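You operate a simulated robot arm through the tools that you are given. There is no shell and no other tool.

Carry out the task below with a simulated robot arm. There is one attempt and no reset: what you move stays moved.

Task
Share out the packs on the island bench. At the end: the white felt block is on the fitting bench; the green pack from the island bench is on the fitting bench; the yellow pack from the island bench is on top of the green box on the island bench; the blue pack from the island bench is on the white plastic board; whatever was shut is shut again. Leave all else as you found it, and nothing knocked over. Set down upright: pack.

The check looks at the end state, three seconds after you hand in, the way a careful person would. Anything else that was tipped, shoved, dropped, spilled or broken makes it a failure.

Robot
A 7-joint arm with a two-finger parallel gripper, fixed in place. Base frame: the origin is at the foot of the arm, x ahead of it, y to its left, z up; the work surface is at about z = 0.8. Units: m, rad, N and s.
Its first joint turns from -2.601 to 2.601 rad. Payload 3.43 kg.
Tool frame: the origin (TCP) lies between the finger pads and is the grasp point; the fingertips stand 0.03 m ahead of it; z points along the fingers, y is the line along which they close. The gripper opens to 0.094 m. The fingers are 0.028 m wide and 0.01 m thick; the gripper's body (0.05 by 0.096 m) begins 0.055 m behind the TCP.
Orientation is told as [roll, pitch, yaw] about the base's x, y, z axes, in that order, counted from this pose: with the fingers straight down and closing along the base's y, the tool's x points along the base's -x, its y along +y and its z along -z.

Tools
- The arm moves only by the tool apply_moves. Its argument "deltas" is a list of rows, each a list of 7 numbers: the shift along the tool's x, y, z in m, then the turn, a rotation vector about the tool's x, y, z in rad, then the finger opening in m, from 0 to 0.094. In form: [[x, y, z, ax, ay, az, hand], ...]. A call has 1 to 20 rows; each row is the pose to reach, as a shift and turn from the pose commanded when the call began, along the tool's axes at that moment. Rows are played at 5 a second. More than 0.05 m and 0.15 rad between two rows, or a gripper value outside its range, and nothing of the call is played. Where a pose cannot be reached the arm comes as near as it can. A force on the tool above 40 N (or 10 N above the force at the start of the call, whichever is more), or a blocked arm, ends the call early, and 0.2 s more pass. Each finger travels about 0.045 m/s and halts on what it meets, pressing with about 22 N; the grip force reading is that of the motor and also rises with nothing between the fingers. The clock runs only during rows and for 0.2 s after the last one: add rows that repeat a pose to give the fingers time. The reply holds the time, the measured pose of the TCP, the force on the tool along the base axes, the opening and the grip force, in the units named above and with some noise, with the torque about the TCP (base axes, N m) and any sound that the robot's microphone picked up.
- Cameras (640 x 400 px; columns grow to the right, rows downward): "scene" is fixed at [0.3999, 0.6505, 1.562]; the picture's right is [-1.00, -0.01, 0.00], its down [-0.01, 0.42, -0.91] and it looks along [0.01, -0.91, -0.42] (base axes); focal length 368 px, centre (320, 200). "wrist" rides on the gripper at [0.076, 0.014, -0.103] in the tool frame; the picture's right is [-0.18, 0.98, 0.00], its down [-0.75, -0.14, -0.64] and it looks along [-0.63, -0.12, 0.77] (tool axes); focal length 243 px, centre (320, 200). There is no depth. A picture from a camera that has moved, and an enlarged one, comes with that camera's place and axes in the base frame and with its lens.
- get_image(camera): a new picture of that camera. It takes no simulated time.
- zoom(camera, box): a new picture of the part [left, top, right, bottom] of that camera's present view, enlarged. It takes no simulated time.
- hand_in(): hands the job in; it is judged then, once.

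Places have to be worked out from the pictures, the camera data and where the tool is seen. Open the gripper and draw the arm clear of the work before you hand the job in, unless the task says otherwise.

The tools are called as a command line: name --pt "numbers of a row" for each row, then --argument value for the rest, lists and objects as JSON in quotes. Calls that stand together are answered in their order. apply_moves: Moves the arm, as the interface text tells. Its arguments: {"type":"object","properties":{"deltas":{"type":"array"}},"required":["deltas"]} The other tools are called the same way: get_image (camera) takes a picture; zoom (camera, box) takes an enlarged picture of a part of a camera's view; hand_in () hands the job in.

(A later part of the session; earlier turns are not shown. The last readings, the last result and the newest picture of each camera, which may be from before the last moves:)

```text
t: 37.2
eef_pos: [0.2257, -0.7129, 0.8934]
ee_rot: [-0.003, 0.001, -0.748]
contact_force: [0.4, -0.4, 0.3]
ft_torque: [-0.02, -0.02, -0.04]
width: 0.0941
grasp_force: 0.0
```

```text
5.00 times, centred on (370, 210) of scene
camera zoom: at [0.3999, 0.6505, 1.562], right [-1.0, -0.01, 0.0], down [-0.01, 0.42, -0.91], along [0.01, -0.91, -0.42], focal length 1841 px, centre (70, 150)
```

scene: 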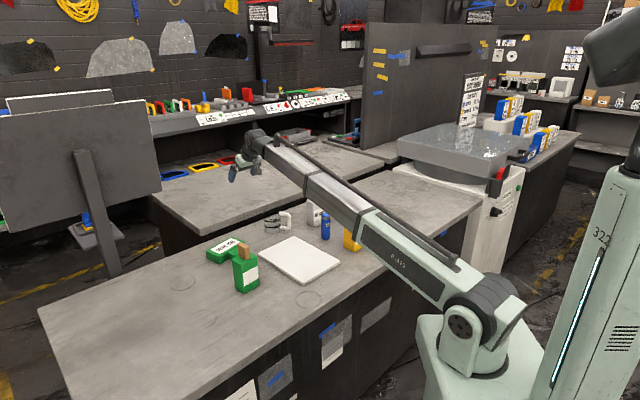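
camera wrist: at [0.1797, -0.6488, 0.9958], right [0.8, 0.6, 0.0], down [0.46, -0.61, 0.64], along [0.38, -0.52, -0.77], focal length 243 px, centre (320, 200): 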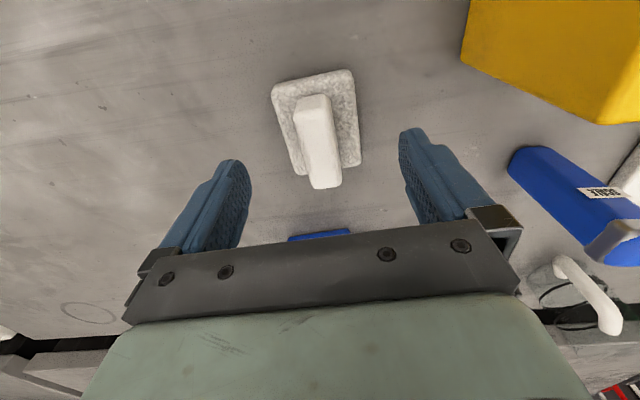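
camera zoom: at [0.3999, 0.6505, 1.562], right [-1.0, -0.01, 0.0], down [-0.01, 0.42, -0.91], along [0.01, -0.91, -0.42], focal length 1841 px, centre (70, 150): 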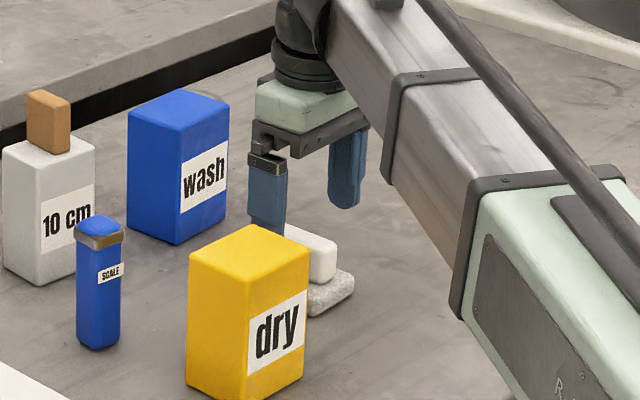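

Alignment is good: the tool axis meets the grip's centre. I descend the last 35 mm and close.

apply_moves --pt "0 0 0.018 0 0 0 0.094" --pt "0 0 0.034 0 0 0 0.094" --pt "0 0 0.034 0 0 0 0.094"

get_image --camera "wrist"

zoom --camera "scene" --box '[340, 190, 420, 250]'

```text
t: 38.0
eef_pos: [0.2244, -0.7111, 0.8593]
ee_rot: [-0.003, 0.0, -0.747]
contact_force: [-0.2, 0.6, 1.2]
ft_torque: [-0.01, 0.0, 0.02]
width: 0.0941
grasp_force: 0.1
```

```text
taken
camera wrist: at [0.1792, -0.6489, 0.9613], right [0.8, 0.6, 0.0], down [0.46, -0.61, 0.64], along [0.38, -0.52, -0.77], focal length 243 px, centre (320, 200)
```

wrist: 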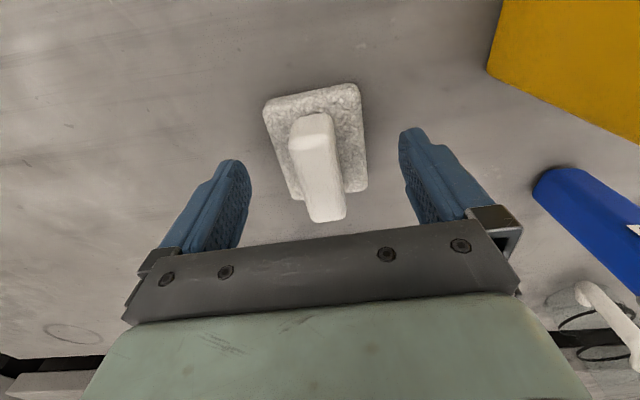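

```text
6.67 times, centred on (380, 220) of scene
camera zoom: at [0.3999, 0.6505, 1.562], right [-1.0, -0.01, 0.0], down [-0.01, 0.42, -0.91], along [0.01, -0.91, -0.42], focal length 2455 px, centre (-80, 67)
```

zoom: 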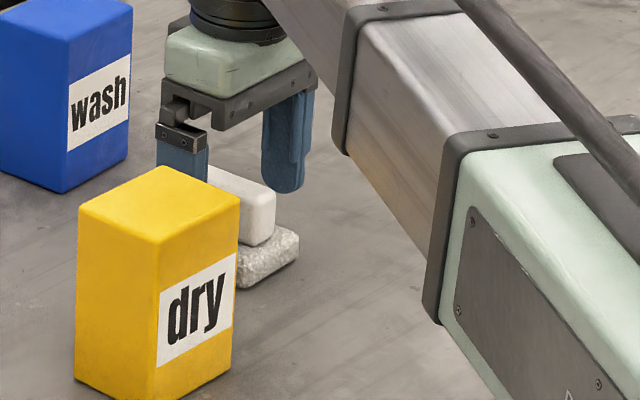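

Fingers straddle the grip just above the pad. I close on it and then lift a little.

apply_moves --pt "0 0 0 0 0 0 0.0" --pt "0 0 0 0 0 0 0.0" --pt "0 0 0 0 0 0 0.0" --pt "0 0 0 0 0 0 0.0" --pt "0 0 0 0 0 0 0.0" --pt "0 0 0 0 0 0 0.0" --pt "0 0 0 0 0 0 0.0"

apply_moves --pt "0 0 -0.02 0 0 0 0.0" --pt "0 0 -0.05 0 0 0 0.0" --pt "0 0 -0.05 0 0 0 0.0"

get_image --camera "wrist"

zoom --camera "scene" --box '[340, 170, 420, 250]'

```text
t: 39.6
eef_pos: [0.2247, -0.7125, 0.8601]
ee_rot: [-0.004, 0.0, -0.748]
contact_force: [0.8, 1.0, 14.1]
ft_torque: [-0.06, -0.05, 0.09]
width: 0.0235
grasp_force: 22.2
```

```text
t: 40.4
eef_pos: [0.2253, -0.712, 0.9091]
ee_rot: [-0.003, 0.001, -0.747]
contact_force: [-0.6, 0.3, -1.2]
ft_torque: [-0.01, 0.02, -0.02]
width: 0.0234
grasp_force: 21.7
```

```text
taken
camera wrist: at [0.1801, -0.6487, 1.011], right [0.8, 0.6, 0.0], down [0.46, -0.61, 0.64], along [0.38, -0.52, -0.77], focal length 243 px, centre (320, 200)
```

wrist: 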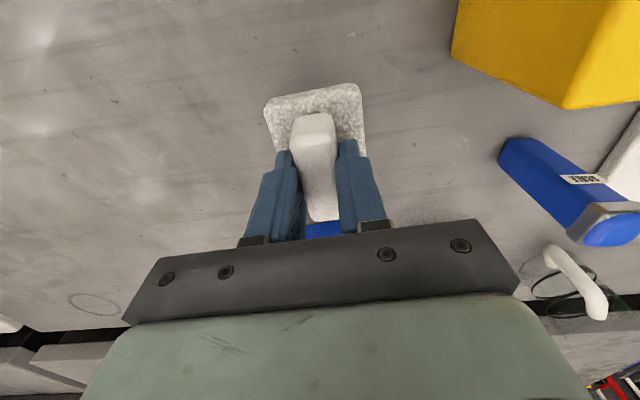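

```text
5.00 times, centred on (380, 210) of scene
camera zoom: at [0.3999, 0.6505, 1.562], right [-1.0, -0.01, 0.0], down [-0.01, 0.42, -0.91], along [0.01, -0.91, -0.42], focal length 1841 px, centre (20, 150)
```

zoom: 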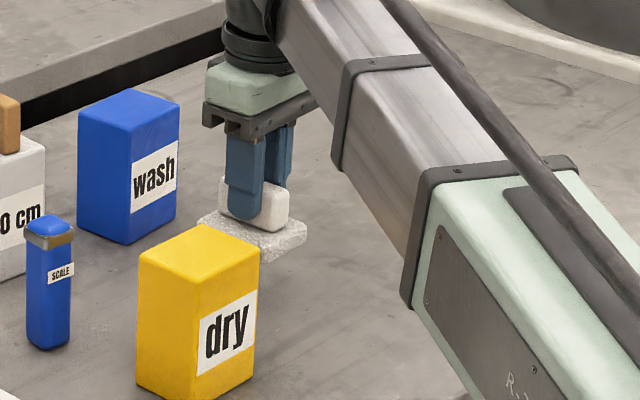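

The block came up as one piece. I raise it and carry it over to bench B at about (0.66, −0.96), descending partway at the end.

apply_moves --pt "0 0 -0.047 0 0 0 0" --pt "0 0 -0.094 0 0 0 0" --pt "0 0 -0.14 0 0 0 0" --pt "-0.0406 0.0094 -0.14 0 0 0 0" --pt "-0.0813 0.0187 -0.14 0 0 0 0" --pt "-0.1219 0.0281 -0.14 0 0 0 0" --pt "-0.1625 0.0374 -0.14 0 0 0 0" --pt "-0.2032 0.0468 -0.14 0 0 0 0" --pt "-0.2438 0.0561 -0.14 0 0 0 0" --pt "-0.2844 0.0655 -0.14 0 0 0 0" --pt "-0.3251 0.0748 -0.13 0 0 0 0" --pt "-0.3657 0.0842 -0.11 0 0 0 0" --pt "-0.4063 0.0935 -0.09 0 0 0 0" --pt "-0.447 0.1029 -0.07 0 0 0 0" --pt "-0.4876 0.1122 -0.05 0 0 0 0" --pt "-0.4876 0.1122 -0.04 0 0 0 0" --pt "-0.4876 0.1122 -0.04 0 0 0 0"

get_image --camera "wrist"

get_image --camera "scene"

```text
t: 44.0
eef_pos: [0.6585, -0.9609, 0.9489]
ee_rot: [-0.005, 0.0, -0.748]
contact_force: [-0.5, 0.1, -0.7]
ft_torque: [-0.01, 0.0, -0.03]
width: 0.0232
grasp_force: 22.1
```

```text
taken
camera wrist: at [0.6134, -0.8981, 1.0517], right [0.8, 0.6, 0.0], down [0.46, -0.61, 0.64], along [0.38, -0.52, -0.77], focal length 243 px, centre (320, 200)
```

wrist: 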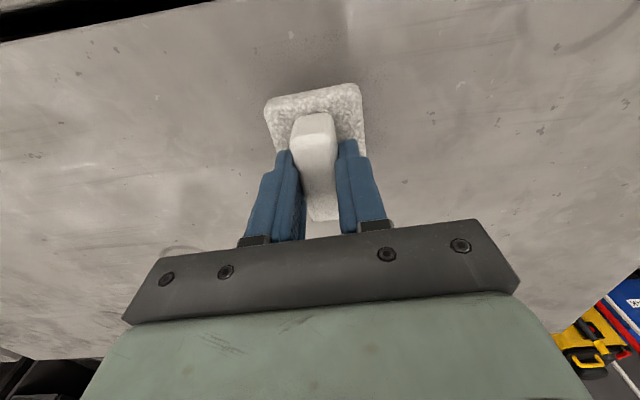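

```text
taken
```

scene: 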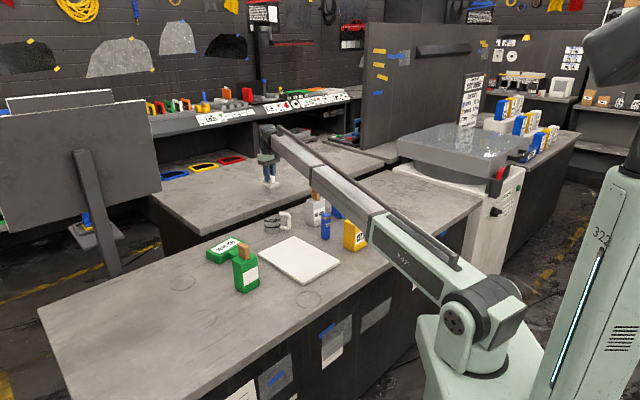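

The block is well inside bench B. I descend in stages, watching the force for contact.

apply_moves --pt "0 0 0.04 0 0 0 0" --pt "0 0 0.07 0 0 0 0" --pt "0 0 0.08 0 0 0 0" --pt "0 0 0.08 0 0 0 0"

zoom --camera "scene" --box '[230, 120, 310, 200]'

```text
t: 44.5
eef_pos: [0.6581, -0.9597, 0.9092]
ee_rot: [-0.007, -0.01, -0.747]
contact_force: [-1.6, 4.8, 19.5]
ft_torque: [0.59, 0.63, -0.07]
width: 0.0237
grasp_force: 21.9
stopped in row 2: the force on the tool passed its limit at 69 N (the readings are from after the stop); the commanded pose is now the measured one
```

```text
5.00 times, centred on (270, 160) of scene
camera zoom: at [0.3999, 0.6505, 1.562], right [-1.0, -0.01, 0.0], down [-0.01, 0.42, -0.91], along [0.01, -0.91, -0.42], focal length 1841 px, centre (570, 400)
```

zoom: 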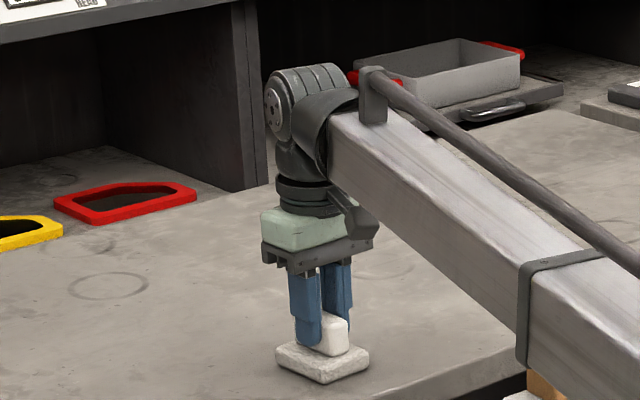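

Contact came at TCP z 0.909, so bench B's top is at about z 0.85. I ease off 2 mm, then open and check.

apply_moves --pt "0 0 -0.002 0.005 0.009 0 0" --pt "0 0 -0.002 0.005 0.009 0 0"

```text
t: 45.1
eef_pos: [0.6577, -0.9606, 0.9106]
ee_rot: [-0.011, -0.002, -0.745]
contact_force: [1.4, 5.0, 14.5]
ft_torque: [-0.16, -0.58, 0.14]
width: 0.0235
grasp_force: 22.1
```

apply_moves --pt "0 0 -0.002 -0.0059 0.0054 0 0" --pt "0 0 -0.002 -0.0059 0.0054 0 0"

```text
t: 45.7
eef_pos: [0.6571, -0.9636, 0.9108]
ee_rot: [-0.005, 0.006, -0.748]
contact_force: [1.5, 0.1, 3.5]
ft_torque: [-0.18, -0.13, 0.07]
width: 0.0234
grasp_force: 21.7
```

Only 3.5 N remains, so the block is just resting on the bench. I open the fingers (only as far as needed first), then rise.

apply_moves --pt "0 0 0 0 0 0 0.03" --pt "0 0 0 0 0 0 0.05" --pt "0 0 0 0 0 0 0.06" --pt "0 0 0 0 0 0 0.06" --pt "0 0 -0.02 0 0 0 0.06" --pt "0 0 -0.06 0 0 0 0.06" --pt "0 0 -0.1 0 0 0 0.06" --pt "0.04 0 -0.13 0 0 0 0.08" --pt "0.04 0 -0.13 0 0 0 0.08"

get_image --camera "wrist"

zoom --camera "scene" --box '[200, 120, 340, 240]'

```text
t: 47.7
eef_pos: [0.6302, -0.9371, 1.0415]
ee_rot: [-0.006, 0.008, -0.748]
contact_force: [0.7, -0.2, -0.4]
ft_torque: [0.0, -0.01, -0.01]
width: 0.0802
grasp_force: 0.0
```

```text
taken
camera wrist: at [0.5867, -0.8739, 1.144], right [0.8, 0.6, -0.01], down [0.46, -0.62, 0.64], along [0.38, -0.52, -0.77], focal length 243 px, centre (320, 200)
```

wrist: 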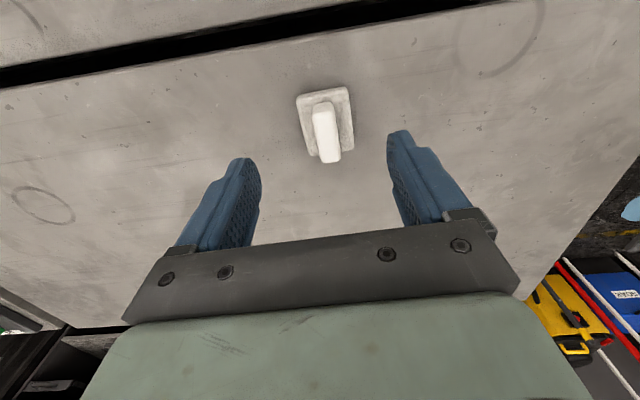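

```text
3.33 times, centred on (270, 180) of scene
camera zoom: at [0.3999, 0.6505, 1.562], right [-1.0, -0.01, 0.0], down [-0.01, 0.42, -0.91], along [0.01, -0.91, -0.42], focal length 1227 px, centre (487, 267)
```

zoom: 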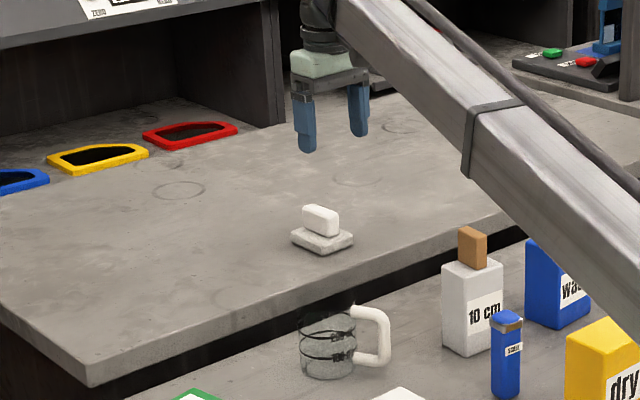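

The felt block sits flat on bench B. Now I move above the blue "wash" pack near (0.32, −0.84) to measure it.

apply_moves --pt "0.0363 -0.0178 0 0 0 0 0.094" --pt "0.0726 -0.0357 0 0 0 0 0.094" --pt "0.1089 -0.0535 0 0 0 0 0.094" --pt "0.1453 -0.0713 0 0 0 0 0.094" --pt "0.1816 -0.0891 0 0 0 0 0.094" --pt "0.2179 -0.107 0 0 0 0 0.094" --pt "0.2542 -0.1248 0 0 0 0 0.094" --pt "0.2905 -0.1426 0 0 0 0 0.094" --pt "0.2905 -0.1426 0 0 -0.006 0 0.094"

get_image --camera "wrist"

zoom --camera "wrist" --box '[240, 60, 400, 200]'

```text
t: 49.7
eef_pos: [0.3186, -0.8427, 1.0441]
ee_rot: [-0.005, 0.001, -0.745]
contact_force: [0.2, 0.1, 1.0]
ft_torque: [0.04, -0.03, 0.01]
width: 0.0938
grasp_force: 0.0
```

```text
taken
camera wrist: at [0.2738, -0.7798, 1.1456], right [0.8, 0.6, -0.01], down [0.46, -0.61, 0.64], along [0.38, -0.52, -0.77], focal length 243 px, centre (320, 200)
```

wrist: 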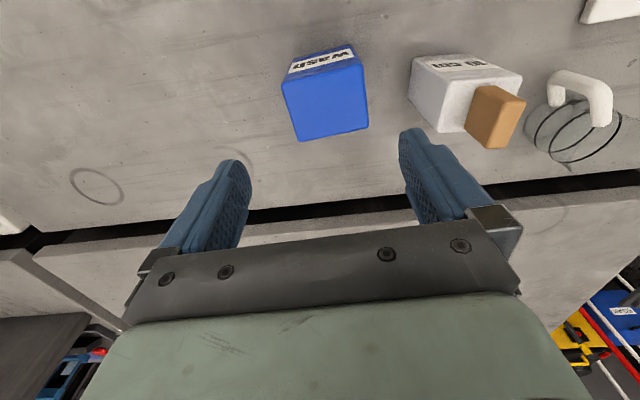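

```text
2.86 times, centred on (320, 130) of wrist
camera zoom: at [0.2738, -0.7798, 1.1456], right [0.8, 0.6, -0.01], down [0.46, -0.61, 0.64], along [0.38, -0.52, -0.77], focal length 693 px, centre (320, 400)
```

zoom: 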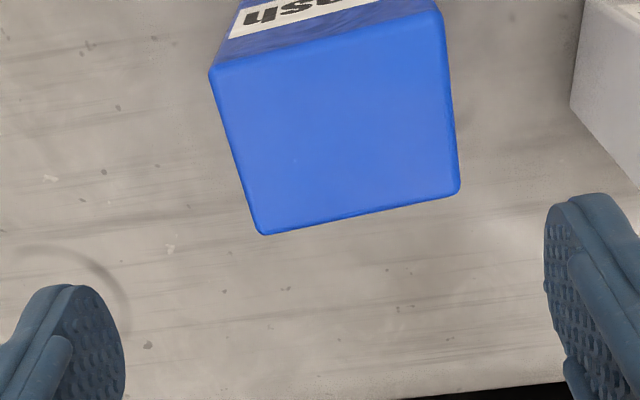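

The blue pack's top is centred about (0.328, −0.8425) with its wide side (~0.07) along 50°, so ψ ≈ −0.70 closes across it with ~12 mm clearance each side. I align and descend to just above the pack, then check again.

apply_moves --pt "-0.007 0.0064 0 0 0 -0.042 0.094" --pt "-0.007 0.0064 0.04 0 0 -0.042 0.094" --pt "-0.007 0.0064 0.08 0 0 -0.042 0.094" --pt "-0.007 0.0064 0.094 0 0 -0.042 0.094" --pt "-0.007 0.0064 0.094 0 0 -0.042 0.094"

get_image --camera "wrist"

zoom --camera "scene" --box '[300, 140, 400, 240]'

```text
t: 50.9
eef_pos: [0.3271, -0.8425, 0.9493]
ee_rot: [-0.005, -0.002, -0.706]
contact_force: [-0.1, -0.1, -0.6]
ft_torque: [-0.02, -0.02, 0.03]
width: 0.0941
grasp_force: 0.1
```

```text
taken
camera wrist: at [0.2803, -0.7814, 1.0513], right [0.78, 0.63, -0.01], down [0.49, -0.59, 0.64], along [0.4, -0.5, -0.77], focal length 243 px, centre (320, 200)
```

wrist: 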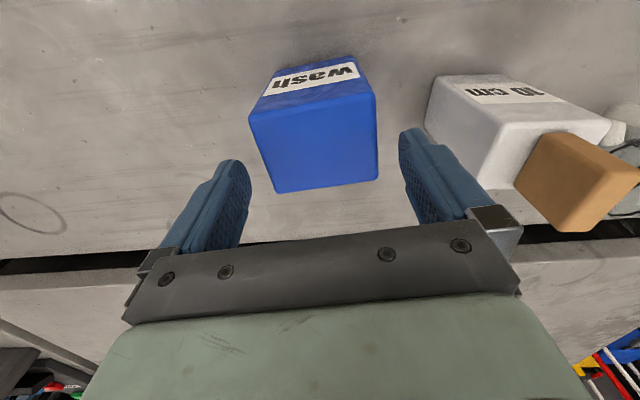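

```text
4.00 times, centred on (350, 190) of scene
camera zoom: at [0.3999, 0.6505, 1.562], right [-1.0, -0.01, 0.0], down [-0.01, 0.42, -0.91], along [0.01, -0.91, -0.42], focal length 1473 px, centre (200, 240)
```

zoom: 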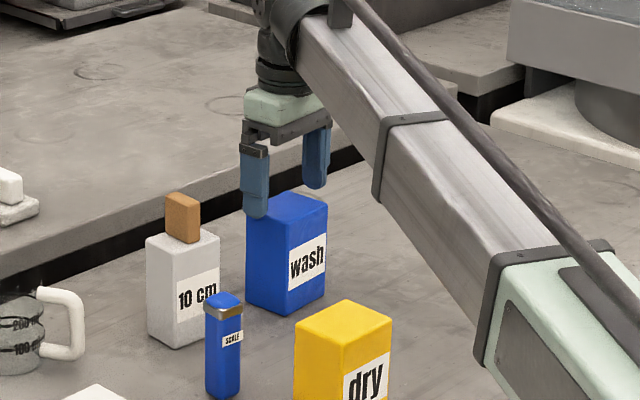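

The pack is centred between the fingers and aligned. I descend to TCP z ≈ 0.875 and close.

apply_moves --pt "0 0 0.025 0 0 0 0.094" --pt "0 0 0.05 0 0 0 0.094" --pt "0 0 0.074 0 0 0 0.094" --pt "0 0 0.074 0 0 0 0.094"

apply_moves --pt "0 0 0 0 0 0 0.05" --pt "0 0 0 0 0 0 0.05" --pt "0 0 0 0 0 0 0.05" --pt "0 0 0 0 0 0 0.05" --pt "0 0 0 0 0 0 0.05"

get_image --camera "wrist"

```text
t: 51.9
eef_pos: [0.3279, -0.8433, 0.8749]
ee_rot: [-0.006, 0.0, -0.705]
contact_force: [0.4, 0.2, 0.1]
ft_torque: [0.0, -0.02, -0.01]
width: 0.0937
grasp_force: 0.1
```

```text
t: 53.1
eef_pos: [0.3283, -0.843, 0.8735]
ee_rot: [-0.006, 0.001, -0.707]
contact_force: [0.4, 0.1, 0.3]
ft_torque: [0.02, -0.03, -0.02]
width: 0.0791
grasp_force: 21.7
```

```text
taken
camera wrist: at [0.2807, -0.7817, 0.9764], right [0.78, 0.63, -0.01], down [0.49, -0.59, 0.64], along [0.4, -0.5, -0.77], focal length 243 px, centre (320, 200)
```

wrist: 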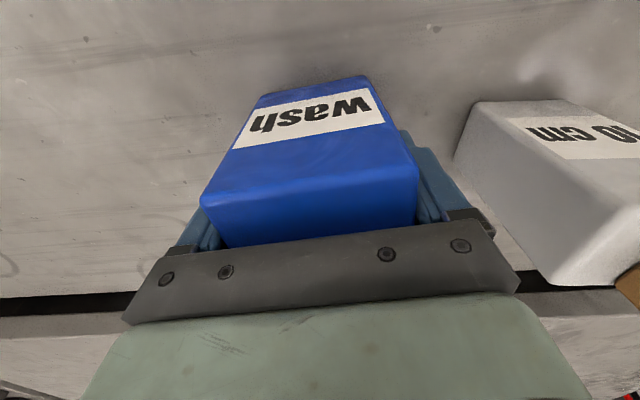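

The fingers closed on the blue pack at 0.079 m. I lift it and check that it hangs upright.

apply_moves --pt "0 0 -0.02 0 0 0 0.04" --pt "0 0 -0.06 0 0 0 0.04" --pt "0 0 -0.1 0 0 0 0.04" --pt "0 0 -0.14 0 0 0 0.04" --pt "0 0 -0.18 0 0 0 0.04" --pt "0 0 -0.18 0 0 0 0.04"

get_image --camera "scene"

get_image --camera "wrist"

```text
t: 54.5
eef_pos: [0.3304, -0.8402, 1.0557]
ee_rot: [-0.005, -0.002, -0.705]
contact_force: [-0.1, 0.4, -0.9]
ft_torque: [-0.01, -0.01, 0.01]
width: 0.0792
grasp_force: 22.1
```

```text
taken
```

scene: 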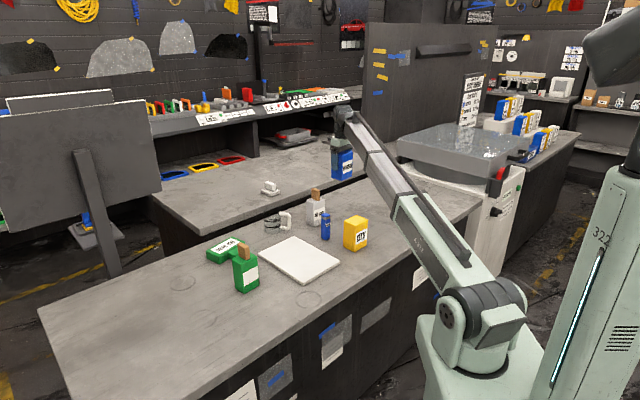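

```text
taken
camera wrist: at [0.2827, -0.7801, 1.1582], right [0.78, 0.63, -0.01], down [0.49, -0.59, 0.64], along [0.4, -0.5, -0.77], focal length 243 px, centre (320, 200)
```

wrist: 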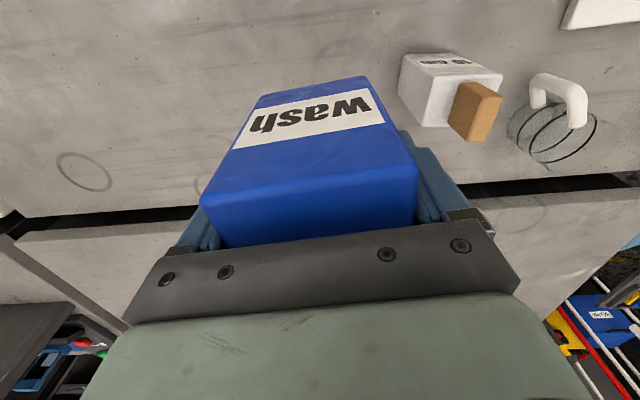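

The pack hangs straight. I carry it over the vial and the 10 cm pack at bottom height ≈1.0 to above the board's centre.

apply_moves --pt "0 0 -0.024 0 0 0 0.04" --pt "0.0116 0.0381 -0.024 0 0 0 0.04" --pt "0.0232 0.0762 -0.024 0 0 0 0.04" --pt "0.0347 0.1143 -0.024 0 0 0 0.04" --pt "0.0463 0.1524 -0.024 0 0 0 0.04" --pt "0.0579 0.1905 -0.02 0 0 0 0.04" --pt "0.0695 0.2286 -0.01 0 0 0 0.04" --pt "0.0811 0.2667 0 0 0 0 0.04" --pt "0.0926 0.3048 0.01 0 0 0 0.04" --pt "0.1042 0.3429 0.02 0 0 0 0.04" --pt "0.1158 0.381 0.03 0 0 0 0.04" --pt "0.1158 0.381 0.05 0 0 0 0.04" --pt "0.1158 0.381 0.05 0 0 0 0.04"

get_image --camera "scene"

get_image --camera "wrist"

```text
t: 57.3
eef_pos: [0.4856, -0.4764, 1.0024]
ee_rot: [-0.006, 0.0, -0.704]
contact_force: [-0.5, 0.7, -1.6]
ft_torque: [-0.05, 0.01, -0.01]
width: 0.0789
grasp_force: 22.3
```

```text
taken
```

scene: 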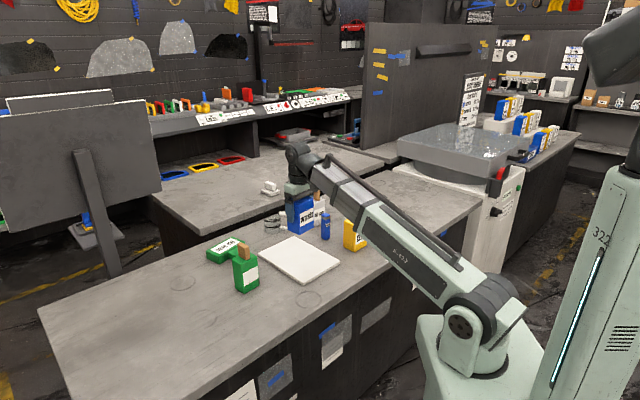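

```text
taken
camera wrist: at [0.438, -0.415, 1.1064], right [0.78, 0.63, -0.01], down [0.48, -0.59, 0.64], along [0.4, -0.5, -0.77], focal length 243 px, centre (320, 200)
```

wrist: 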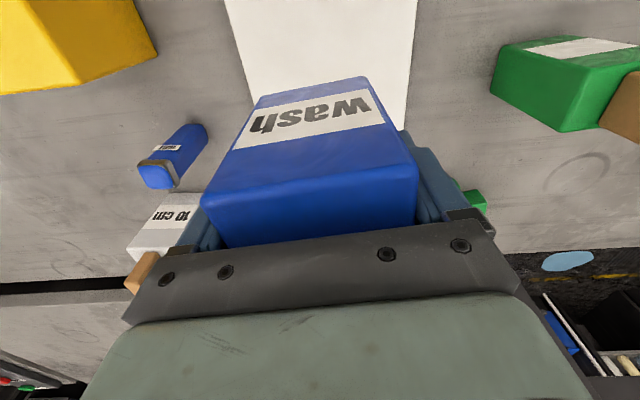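

The board lies under the pack; I shift 1 cm toward its mid-line and descend to just above it.

apply_moves --pt "-0.0008 0.0099 0.03 0 0 0 0.04" --pt "-0.0008 0.0099 0.06 0 0 0 0.04" --pt "-0.0008 0.0099 0.09 0 0 0 0.04" --pt "-0.0008 0.0099 0.105 0 0 0 0.04" --pt "-0.0008 0.0099 0.105 0 0 0 0.04"

zoom --camera "scene" --box '[250, 190, 370, 290]'

```text
t: 58.5
eef_pos: [0.493, -0.4701, 0.8975]
ee_rot: [-0.004, 0.0, -0.705]
contact_force: [-0.7, 0.5, -1.3]
ft_torque: [0.0, 0.02, -0.01]
width: 0.0791
grasp_force: 21.5
```

```text
4.00 times, centred on (310, 240) of scene
camera zoom: at [0.3999, 0.6505, 1.562], right [-1.0, -0.01, 0.0], down [-0.01, 0.42, -0.91], along [0.01, -0.91, -0.42], focal length 1473 px, centre (360, 40)
```

zoom: 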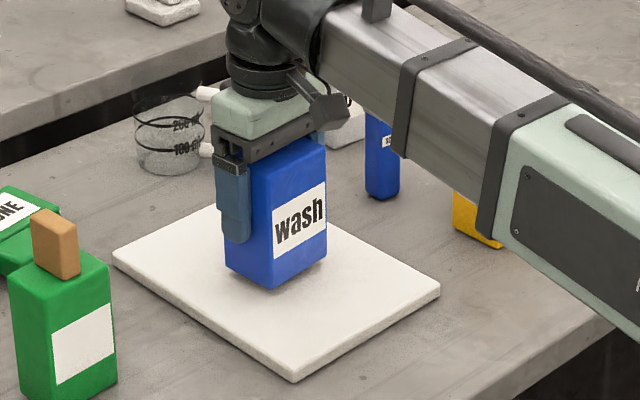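

The pack hovers over the middle of the board. I lower in 3 mm steps until I feel contact.

apply_moves --pt "0 0 0.003 0 0 0 0.04" --pt "0 0 0.006 0 0 0 0.04" --pt "0 0 0.008 0 0 0 0.04" --pt "0 0 0.008 0 0 0 0.04"

```text
t: 59.5
eef_pos: [0.4944, -0.4698, 0.8899]
ee_rot: [-0.005, -0.001, -0.705]
contact_force: [-0.7, 0.1, -0.8]
ft_torque: [0.02, -0.04, 0.02]
width: 0.0794
grasp_force: 21.7
```

apply_moves --pt "0 0 0.002 0 0 0 0.04" --pt "0 0 0.004 0 0 0 0.04" --pt "0 0 0.004 0 0 0 0.04"

```text
t: 60.3
eef_pos: [0.4939, -0.4696, 0.887]
ee_rot: [-0.006, 0.001, -0.705]
contact_force: [-0.7, -4.2, 20.3]
ft_torque: [0.31, -0.27, -0.03]
width: 0.0792
grasp_force: 21.4
```

Contact: 20 N at TCP z 0.887. I ease off 1.5 mm, then open fully.

apply_moves --pt "0 0 -0.0015 0 0 0 0.04" --pt "0 0 -0.0015 0 0 0 0.04"

apply_moves --pt "0 0 0 0 0 0 0.084" --pt "0 0 0 0 0 0 0.094" --pt "0 0 0 0 0 0 0.094" --pt "0 0 0 0 0 0 0.094"

get_image --camera "wrist"

zoom --camera "scene" --box '[250, 190, 370, 290]'

```text
t: 60.9
eef_pos: [0.4948, -0.4702, 0.8869]
ee_rot: [-0.007, 0.001, -0.704]
contact_force: [0.8, -1.3, 0.7]
ft_torque: [-0.07, -0.05, -0.02]
width: 0.0793
grasp_force: 22.1
```

```text
t: 61.9
eef_pos: [0.4948, -0.4692, 0.887]
ee_rot: [-0.005, 0.001, -0.706]
contact_force: [-0.3, -0.4, -0.1]
ft_torque: [0.0, -0.02, 0.01]
width: 0.094
grasp_force: 0.1
```

```text
taken
camera wrist: at [0.4469, -0.4085, 0.9902], right [0.78, 0.63, -0.01], down [0.49, -0.59, 0.64], along [0.4, -0.5, -0.77], focal length 243 px, centre (320, 200)
```

wrist: 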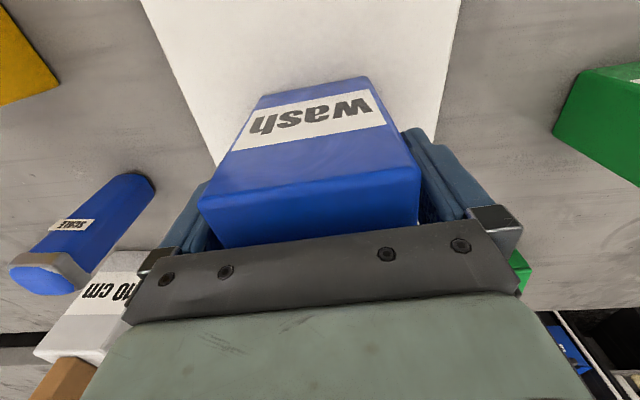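

```text
4.00 times, centred on (310, 240) of scene
camera zoom: at [0.3999, 0.6505, 1.562], right [-1.0, -0.01, 0.0], down [-0.01, 0.42, -0.91], along [0.01, -0.91, -0.42], focal length 1473 px, centre (360, 40)
```

zoom: 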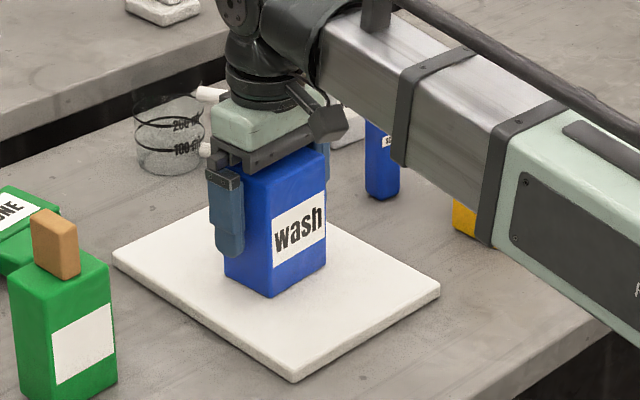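

The blue pack stands free on the board. I rise straight up and move over to the yellow pack near (0.283, −0.572).

apply_moves --pt "0 0 -0.03 0 0 0 0.094" --pt "0 0 -0.07 0 0 0 0.094" --pt "0 0 -0.11 0 0 0 0.094" --pt "0 0 -0.14 0 0 0 0.094" --pt "0.0158 -0.036 -0.14 0 0 0.028 0.094" --pt "0.0316 -0.0719 -0.14 0 0 0.056 0.094" --pt "0.0474 -0.1079 -0.14 0 0 0.084 0.094" --pt "0.0632 -0.1439 -0.14 0 0 0.112 0.094" --pt "0.079 -0.1798 -0.14 0 0 0.14 0.094" --pt "0.0948 -0.2158 -0.14 0 0 0.168 0.094" --pt "0.0948 -0.2158 -0.14 0 0 0.168 0.094"

get_image --camera "wrist"

zoom --camera "wrist" --box '[220, 20, 420, 180]'

get_image --camera "scene"

```text
t: 64.3
eef_pos: [0.2827, -0.5729, 1.0285]
ee_rot: [-0.004, 0.001, -0.872]
contact_force: [0.1, -0.2, -0.8]
ft_torque: [0.0, -0.03, 0.02]
width: 0.0941
grasp_force: 0.0
```

```text
taken
camera wrist: at [0.2463, -0.5045, 1.1311], right [0.87, 0.49, -0.01], down [0.38, -0.67, 0.64], along [0.31, -0.56, -0.77], focal length 243 px, centre (320, 200)
```

wrist: 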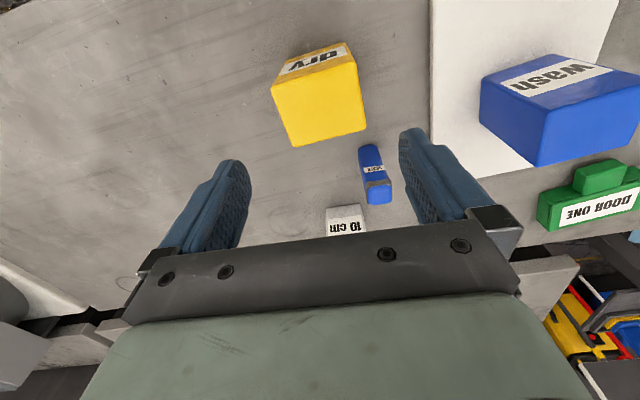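

```text
2.50 times, centred on (320, 100) of wrist
camera zoom: at [0.2463, -0.5045, 1.1311], right [0.87, 0.49, -0.01], down [0.38, -0.67, 0.64], along [0.31, -0.56, -0.77], focal length 606 px, centre (320, 450)
```

zoom: 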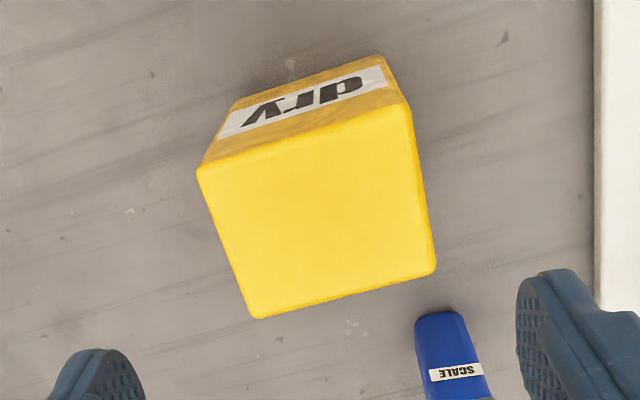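

```text
taken
```

scene: 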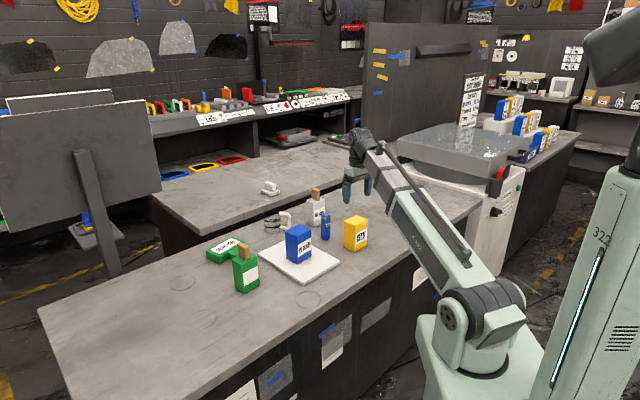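

The yellow pack is centred under the tool; its wide side lies along 45.5°, so I turn to ψ ≈ −0.777 and descend to just above it for a check.

apply_moves --pt "0 0.0017 0 0 0 -0.095 0.094" --pt "0 0.0017 0.04 0 0 -0.095 0.094" --pt "0 0.0017 0.078 0 0 -0.095 0.094" --pt "0 0.0017 0.078 0 0 -0.095 0.094"

get_image --camera "wrist"

```text
t: 65.3
eef_pos: [0.2838, -0.5702, 0.9475]
ee_rot: [-0.005, 0.001, -0.776]
contact_force: [-0.1, 0.1, 0.3]
ft_torque: [-0.01, 0.02, -0.02]
width: 0.094
grasp_force: 0.0
```

```text
taken
camera wrist: at [0.2402, -0.5066, 1.0498], right [0.82, 0.57, -0.01], down [0.44, -0.63, 0.64], along [0.36, -0.53, -0.77], focal length 243 px, centre (320, 200)
```

wrist: 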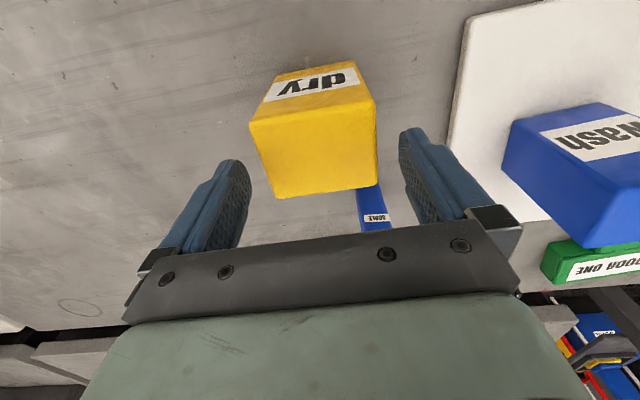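

Aligned and centred. I descend to z ≈ 0.875 and close on the yellow pack.

apply_moves --pt "0 0 0.025 0 0 0 0.094" --pt "0 0 0.05 0 0 0 0.094" --pt "-0.002 0 0.0725 0 0 0 0.094" --pt "-0.002 0 0.0725 0 0 0 0.094"

apply_moves --pt "0 0 0 0 0 0 0.04" --pt "0 0 0 0 0 0 0.04" --pt "0 0 0 0 0 0 0.04" --pt "0 0 0 0 0 0 0.04" --pt "0 0 0 0 0 0 0.04"

get_image --camera "wrist"

```text
t: 66.3
eef_pos: [0.2843, -0.5737, 0.8768]
ee_rot: [-0.006, -0.001, -0.78]
contact_force: [-0.3, -0.2, -0.7]
ft_torque: [0.0, 0.0, 0.01]
width: 0.0941
grasp_force: 0.0
```

```text
t: 67.5
eef_pos: [0.2844, -0.5739, 0.8772]
ee_rot: [-0.004, 0.0, -0.78]
contact_force: [0.2, 0.6, -1.0]
ft_torque: [0.02, -0.06, 0.01]
width: 0.0791
grasp_force: 21.9
```

```text
taken
camera wrist: at [0.2418, -0.5086, 0.9798], right [0.82, 0.57, -0.01], down [0.44, -0.63, 0.64], along [0.36, -0.53, -0.77], focal length 243 px, centre (320, 200)
```

wrist: 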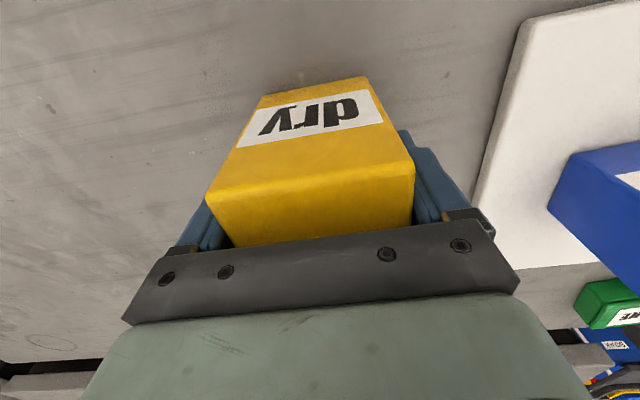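

Yellow gripped (0.079 wide), bottom ≈ 77 mm below the TCP. I lift, then carry it over to the green box at (0.766, −0.510), turning to ψ ≈ −0.615 so it lines up with the box.

apply_moves --pt "0 0 -0.02 0 0 0 0.04" --pt "0 0 -0.065 0 0 0 0.04" --pt "0 0 -0.11 0 0 0 0.04" --pt "0 0 -0.15 0 0 0 0.04" --pt "0 0 -0.173 0 0 0 0.04" --pt "-0.0248 0.032 -0.173 0 0 -0.014 0.04" --pt "-0.0496 0.0641 -0.173 0 0 -0.028 0.04" --pt "-0.0744 0.0961 -0.173 0 0 -0.041 0.04" --pt "-0.0992 0.1281 -0.173 0 0 -0.055 0.04" --pt "-0.124 0.1601 -0.173 0 0 -0.069 0.04" --pt "-0.1489 0.1922 -0.173 0 0 -0.083 0.04" --pt "-0.1737 0.2242 -0.173 0 0 -0.096 0.04" --pt "-0.1985 0.2562 -0.173 0 0 -0.11 0.04" --pt "-0.2233 0.2882 -0.173 0 0 -0.124 0.04" --pt "-0.2481 0.3203 -0.173 0 0 -0.138 0.04" --pt "-0.2729 0.3523 -0.173 0 0 -0.151 0.04" --pt "-0.2977 0.3843 -0.173 0 0 -0.165 0.04" --pt "-0.2977 0.3843 -0.173 0 0 -0.165 0.04"

get_image --camera "wrist"

zoom --camera "scene" --box '[170, 160, 330, 290]'

```text
t: 71.3
eef_pos: [0.7659, -0.5081, 1.0509]
ee_rot: [-0.005, -0.001, -0.611]
contact_force: [-1.2, -0.5, -1.0]
ft_torque: [0.03, 0.01, -0.03]
width: 0.0791
grasp_force: 22.1
```

```text
taken
camera wrist: at [0.7135, -0.4523, 1.1533], right [0.72, 0.7, -0.01], down [0.54, -0.55, 0.64], along [0.45, -0.46, -0.77], focal length 243 px, centre (320, 200)
```

wrist: 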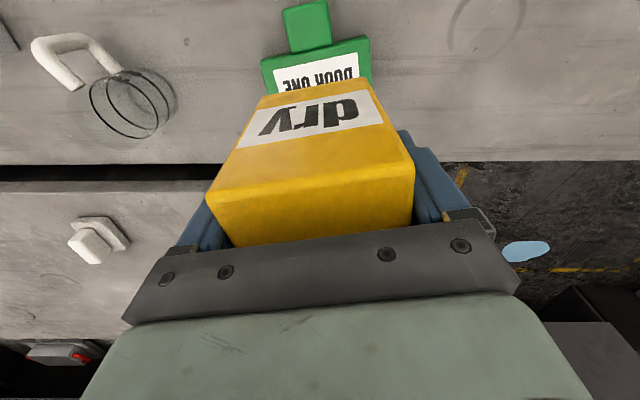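

```text
3.08 times, centred on (250, 225) of scene
camera zoom: at [0.3999, 0.6505, 1.562], right [-1.0, -0.01, 0.0], down [-0.01, 0.42, -0.91], along [0.01, -0.91, -0.42], focal length 1133 px, centre (535, 123)
```

zoom: 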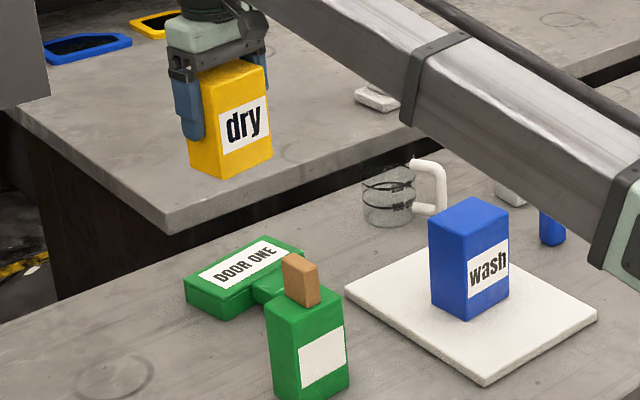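

The box edges still agree with my estimate (centre ≈ (0.768, −0.510)). I descend to about 3 cm above the lid and check.

apply_moves --pt "-0.002 0 0.04 0 0 -0.002 0.04" --pt "-0.002 0 0.08 0 0 -0.002 0.04" --pt "-0.002 0 0.111 0 0 -0.002 0.04" --pt "-0.002 0 0.111 0 0 -0.002 0.04"

get_image --camera "wrist"

zoom --camera "scene" --box '[190, 190, 290, 280]'

```text
t: 72.3
eef_pos: [0.7664, -0.508, 0.9395]
ee_rot: [-0.005, 0.0, -0.61]
contact_force: [-0.2, -0.8, -0.6]
ft_torque: [0.01, 0.0, 0.0]
width: 0.0793
grasp_force: 22.2
```

```text
taken
camera wrist: at [0.7136, -0.4518, 1.0424], right [0.71, 0.7, -0.01], down [0.54, -0.55, 0.64], along [0.45, -0.46, -0.77], focal length 243 px, centre (320, 200)
```

wrist: 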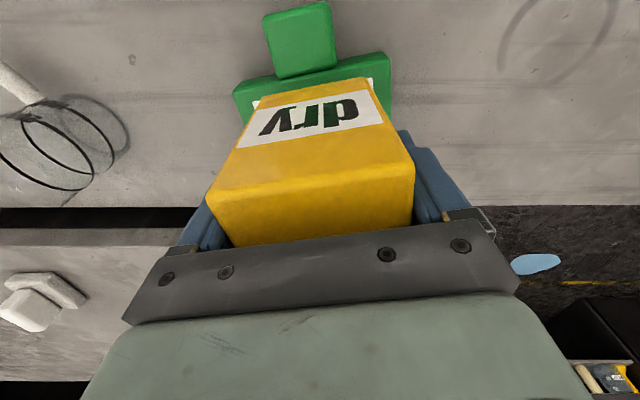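

```text
4.44 times, centred on (240, 235) of scene
camera zoom: at [0.3999, 0.6505, 1.562], right [-1.0, -0.01, 0.0], down [-0.01, 0.42, -0.91], along [0.01, -0.91, -0.42], focal length 1636 px, centre (676, 44)
```

zoom: 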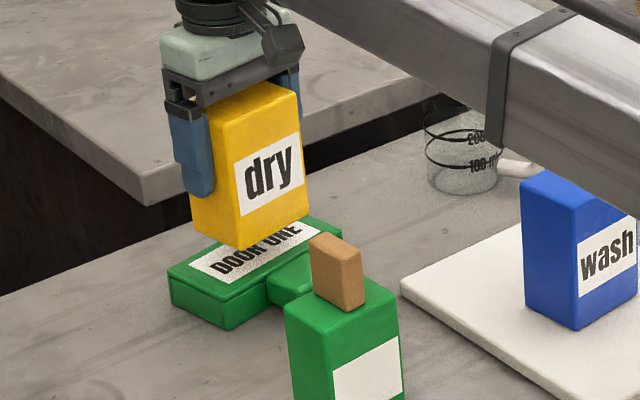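

Pack and box line up well (within ~3 mm). I nudge 2 mm inward and lower in small steps until contact.

apply_moves --pt "0.002 0 0.01 0 0 0 0.04" --pt "0.002 0 0.02 0 0 0 0.04" --pt "0.002 0 0.023 0 0 0 0.04" --pt "0.002 0 0.023 0 0 0 0.04"

apply_moves --pt "0 0 0.002 0 0 0 0.04" --pt "0 0 0.004 0 0 0 0.04" --pt "0 0 0.004 0 0 0 0.04"

```text
t: 73.3
eef_pos: [0.7652, -0.5075, 0.9153]
ee_rot: [-0.006, 0.0, -0.61]
contact_force: [-0.4, 0.1, -1.2]
ft_torque: [-0.01, 0.0, -0.01]
width: 0.079
grasp_force: 21.9
```

```text
t: 74.1
eef_pos: [0.7659, -0.5082, 0.9113]
ee_rot: [-0.005, 0.001, -0.61]
contact_force: [0.1, 0.4, -1.4]
ft_torque: [0.03, -0.04, 0.01]
width: 0.079
grasp_force: 22.6
```

apply_moves --pt "0 0 0.002 0 0 0 0.04" --pt "0 0 0.003 0 0 0 0.04" --pt "0 0 0.003 0 0 0 0.04"

zoom --camera "scene" --box '[200, 210, 270, 270]'

```text
t: 74.9
eef_pos: [0.7662, -0.5084, 0.9095]
ee_rot: [-0.005, -0.003, -0.61]
contact_force: [0.7, -1.1, 19.4]
ft_torque: [0.22, -0.22, -0.02]
width: 0.0794
grasp_force: 22.2
```

```text
6.67 times, centred on (235, 240) of scene
camera zoom: at [0.3999, 0.6505, 1.562], right [-1.0, -0.01, 0.0], down [-0.01, 0.42, -0.91], along [0.01, -0.91, -0.42], focal length 2455 px, centre (887, -67)
```

zoom: 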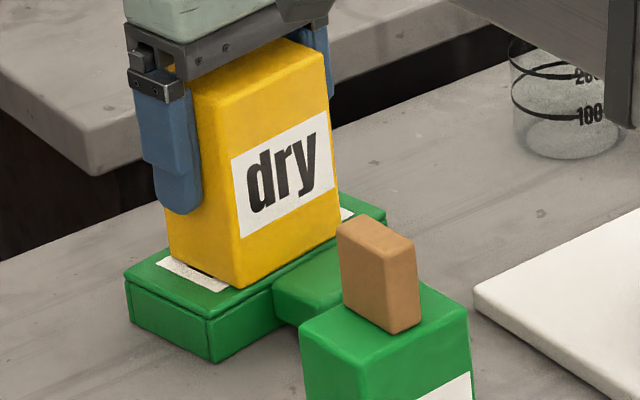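

Contact (19 N) with the pack squarely on the lid. I ease off and open, then look before rising.

apply_moves --pt "0 0 -0.0015 0 0 0 0.04" --pt "0 0 -0.0015 0 0 0 0.04"

apply_moves --pt "0 0 0 0 0 0 0.084" --pt "0 0 0 0 0 0 0.094" --pt "0 0 0 0 0 0 0.094" --pt "0 0 0 0 0 0 0.094"

get_image --camera "wrist"

zoom --camera "scene" --box '[200, 200, 280, 270]'

```text
t: 75.5
eef_pos: [0.7661, -0.5089, 0.9088]
ee_rot: [-0.005, 0.002, -0.612]
contact_force: [0.9, 0.0, 1.3]
ft_torque: [0.0, -0.1, -0.02]
width: 0.0789
grasp_force: 22.3
```

```text
t: 76.5
eef_pos: [0.7672, -0.5078, 0.91]
ee_rot: [-0.005, -0.001, -0.611]
contact_force: [0.6, -0.5, 0.9]
ft_torque: [-0.03, 0.03, 0.03]
width: 0.0941
grasp_force: 0.0
```

```text
taken
camera wrist: at [0.7137, -0.452, 1.0125], right [0.71, 0.7, -0.01], down [0.54, -0.55, 0.64], along [0.45, -0.46, -0.77], focal length 243 px, centre (320, 200)
```

wrist: 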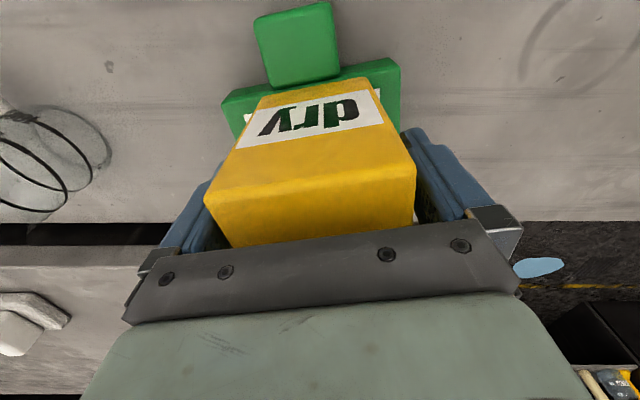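

```text
5.71 times, centred on (240, 235) of scene
camera zoom: at [0.3999, 0.6505, 1.562], right [-1.0, -0.01, 0.0], down [-0.01, 0.42, -0.91], along [0.01, -0.91, -0.42], focal length 2104 px, centre (777, 0)
```

zoom: 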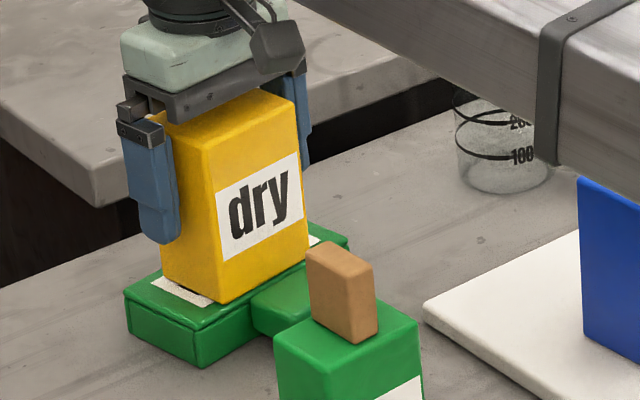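

The yellow pack stands on the box. I rise straight up and move above the green pack near (0.652, −0.322).

apply_moves --pt "0 0 -0.03 0 0 0 0.094" --pt "0 0 -0.07 0 0 0 0.094" --pt "0 0 -0.11 0 0 0 0.094" --pt "0 0 -0.14 0 0 0 0.094" --pt "0.0334 0.0145 -0.14 0 0 0.01 0.094" --pt "0.0667 0.029 -0.14 0 0 0.02 0.094" --pt "0.1 0.0435 -0.14 0 0 0.03 0.094" --pt "0.1334 0.0579 -0.14 0 0 0.04 0.094" --pt "0.1668 0.0724 -0.14 0 0 0.05 0.094" --pt "0.2001 0.0869 -0.14 0 0 0.06 0.094" --pt "0.2001 0.0869 -0.14 0 0 0.06 0.094"

get_image --camera "wrist"

zoom --camera "wrist" --box '[220, 20, 420, 180]'

zoom --camera "scene" --box '[190, 190, 310, 310]'

```text
t: 78.9
eef_pos: [0.6546, -0.3195, 1.0492]
ee_rot: [-0.004, -0.001, -0.67]
contact_force: [0.7, -0.1, -0.3]
ft_torque: [0.0, -0.01, 0.02]
width: 0.0941
grasp_force: 0.2
```

```text
taken
camera wrist: at [0.6044, -0.2612, 1.1522], right [0.76, 0.66, -0.01], down [0.51, -0.58, 0.64], along [0.42, -0.49, -0.77], focal length 243 px, centre (320, 200)
```

wrist: 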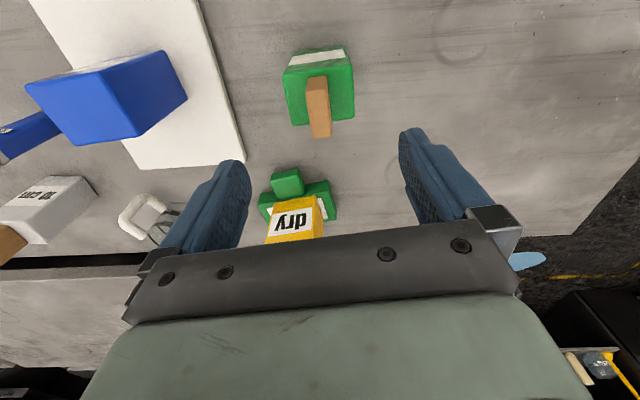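

```text
2.50 times, centred on (320, 100) of wrist
camera zoom: at [0.6044, -0.2612, 1.1522], right [0.76, 0.66, -0.01], down [0.51, -0.58, 0.64], along [0.42, -0.49, -0.77], focal length 606 px, centre (320, 450)
```

zoom: 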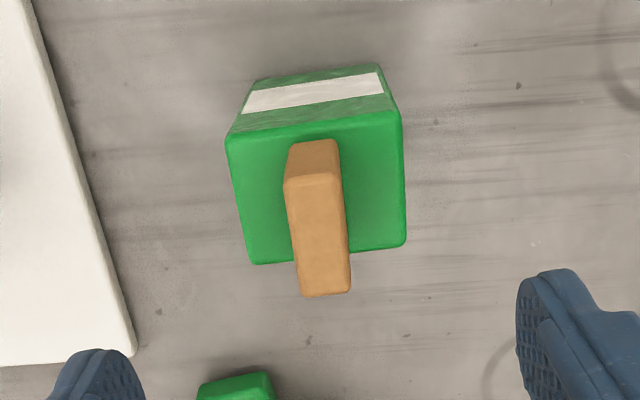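

```text
3.33 times, centred on (250, 250) of scene
camera zoom: at [0.3999, 0.6505, 1.562], right [-1.0, -0.01, 0.0], down [-0.01, 0.42, -0.91], along [0.01, -0.91, -0.42], focal length 1227 px, centre (553, 33)
```

zoom: 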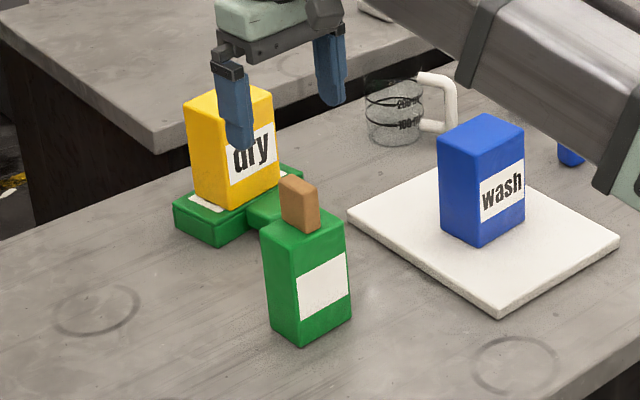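

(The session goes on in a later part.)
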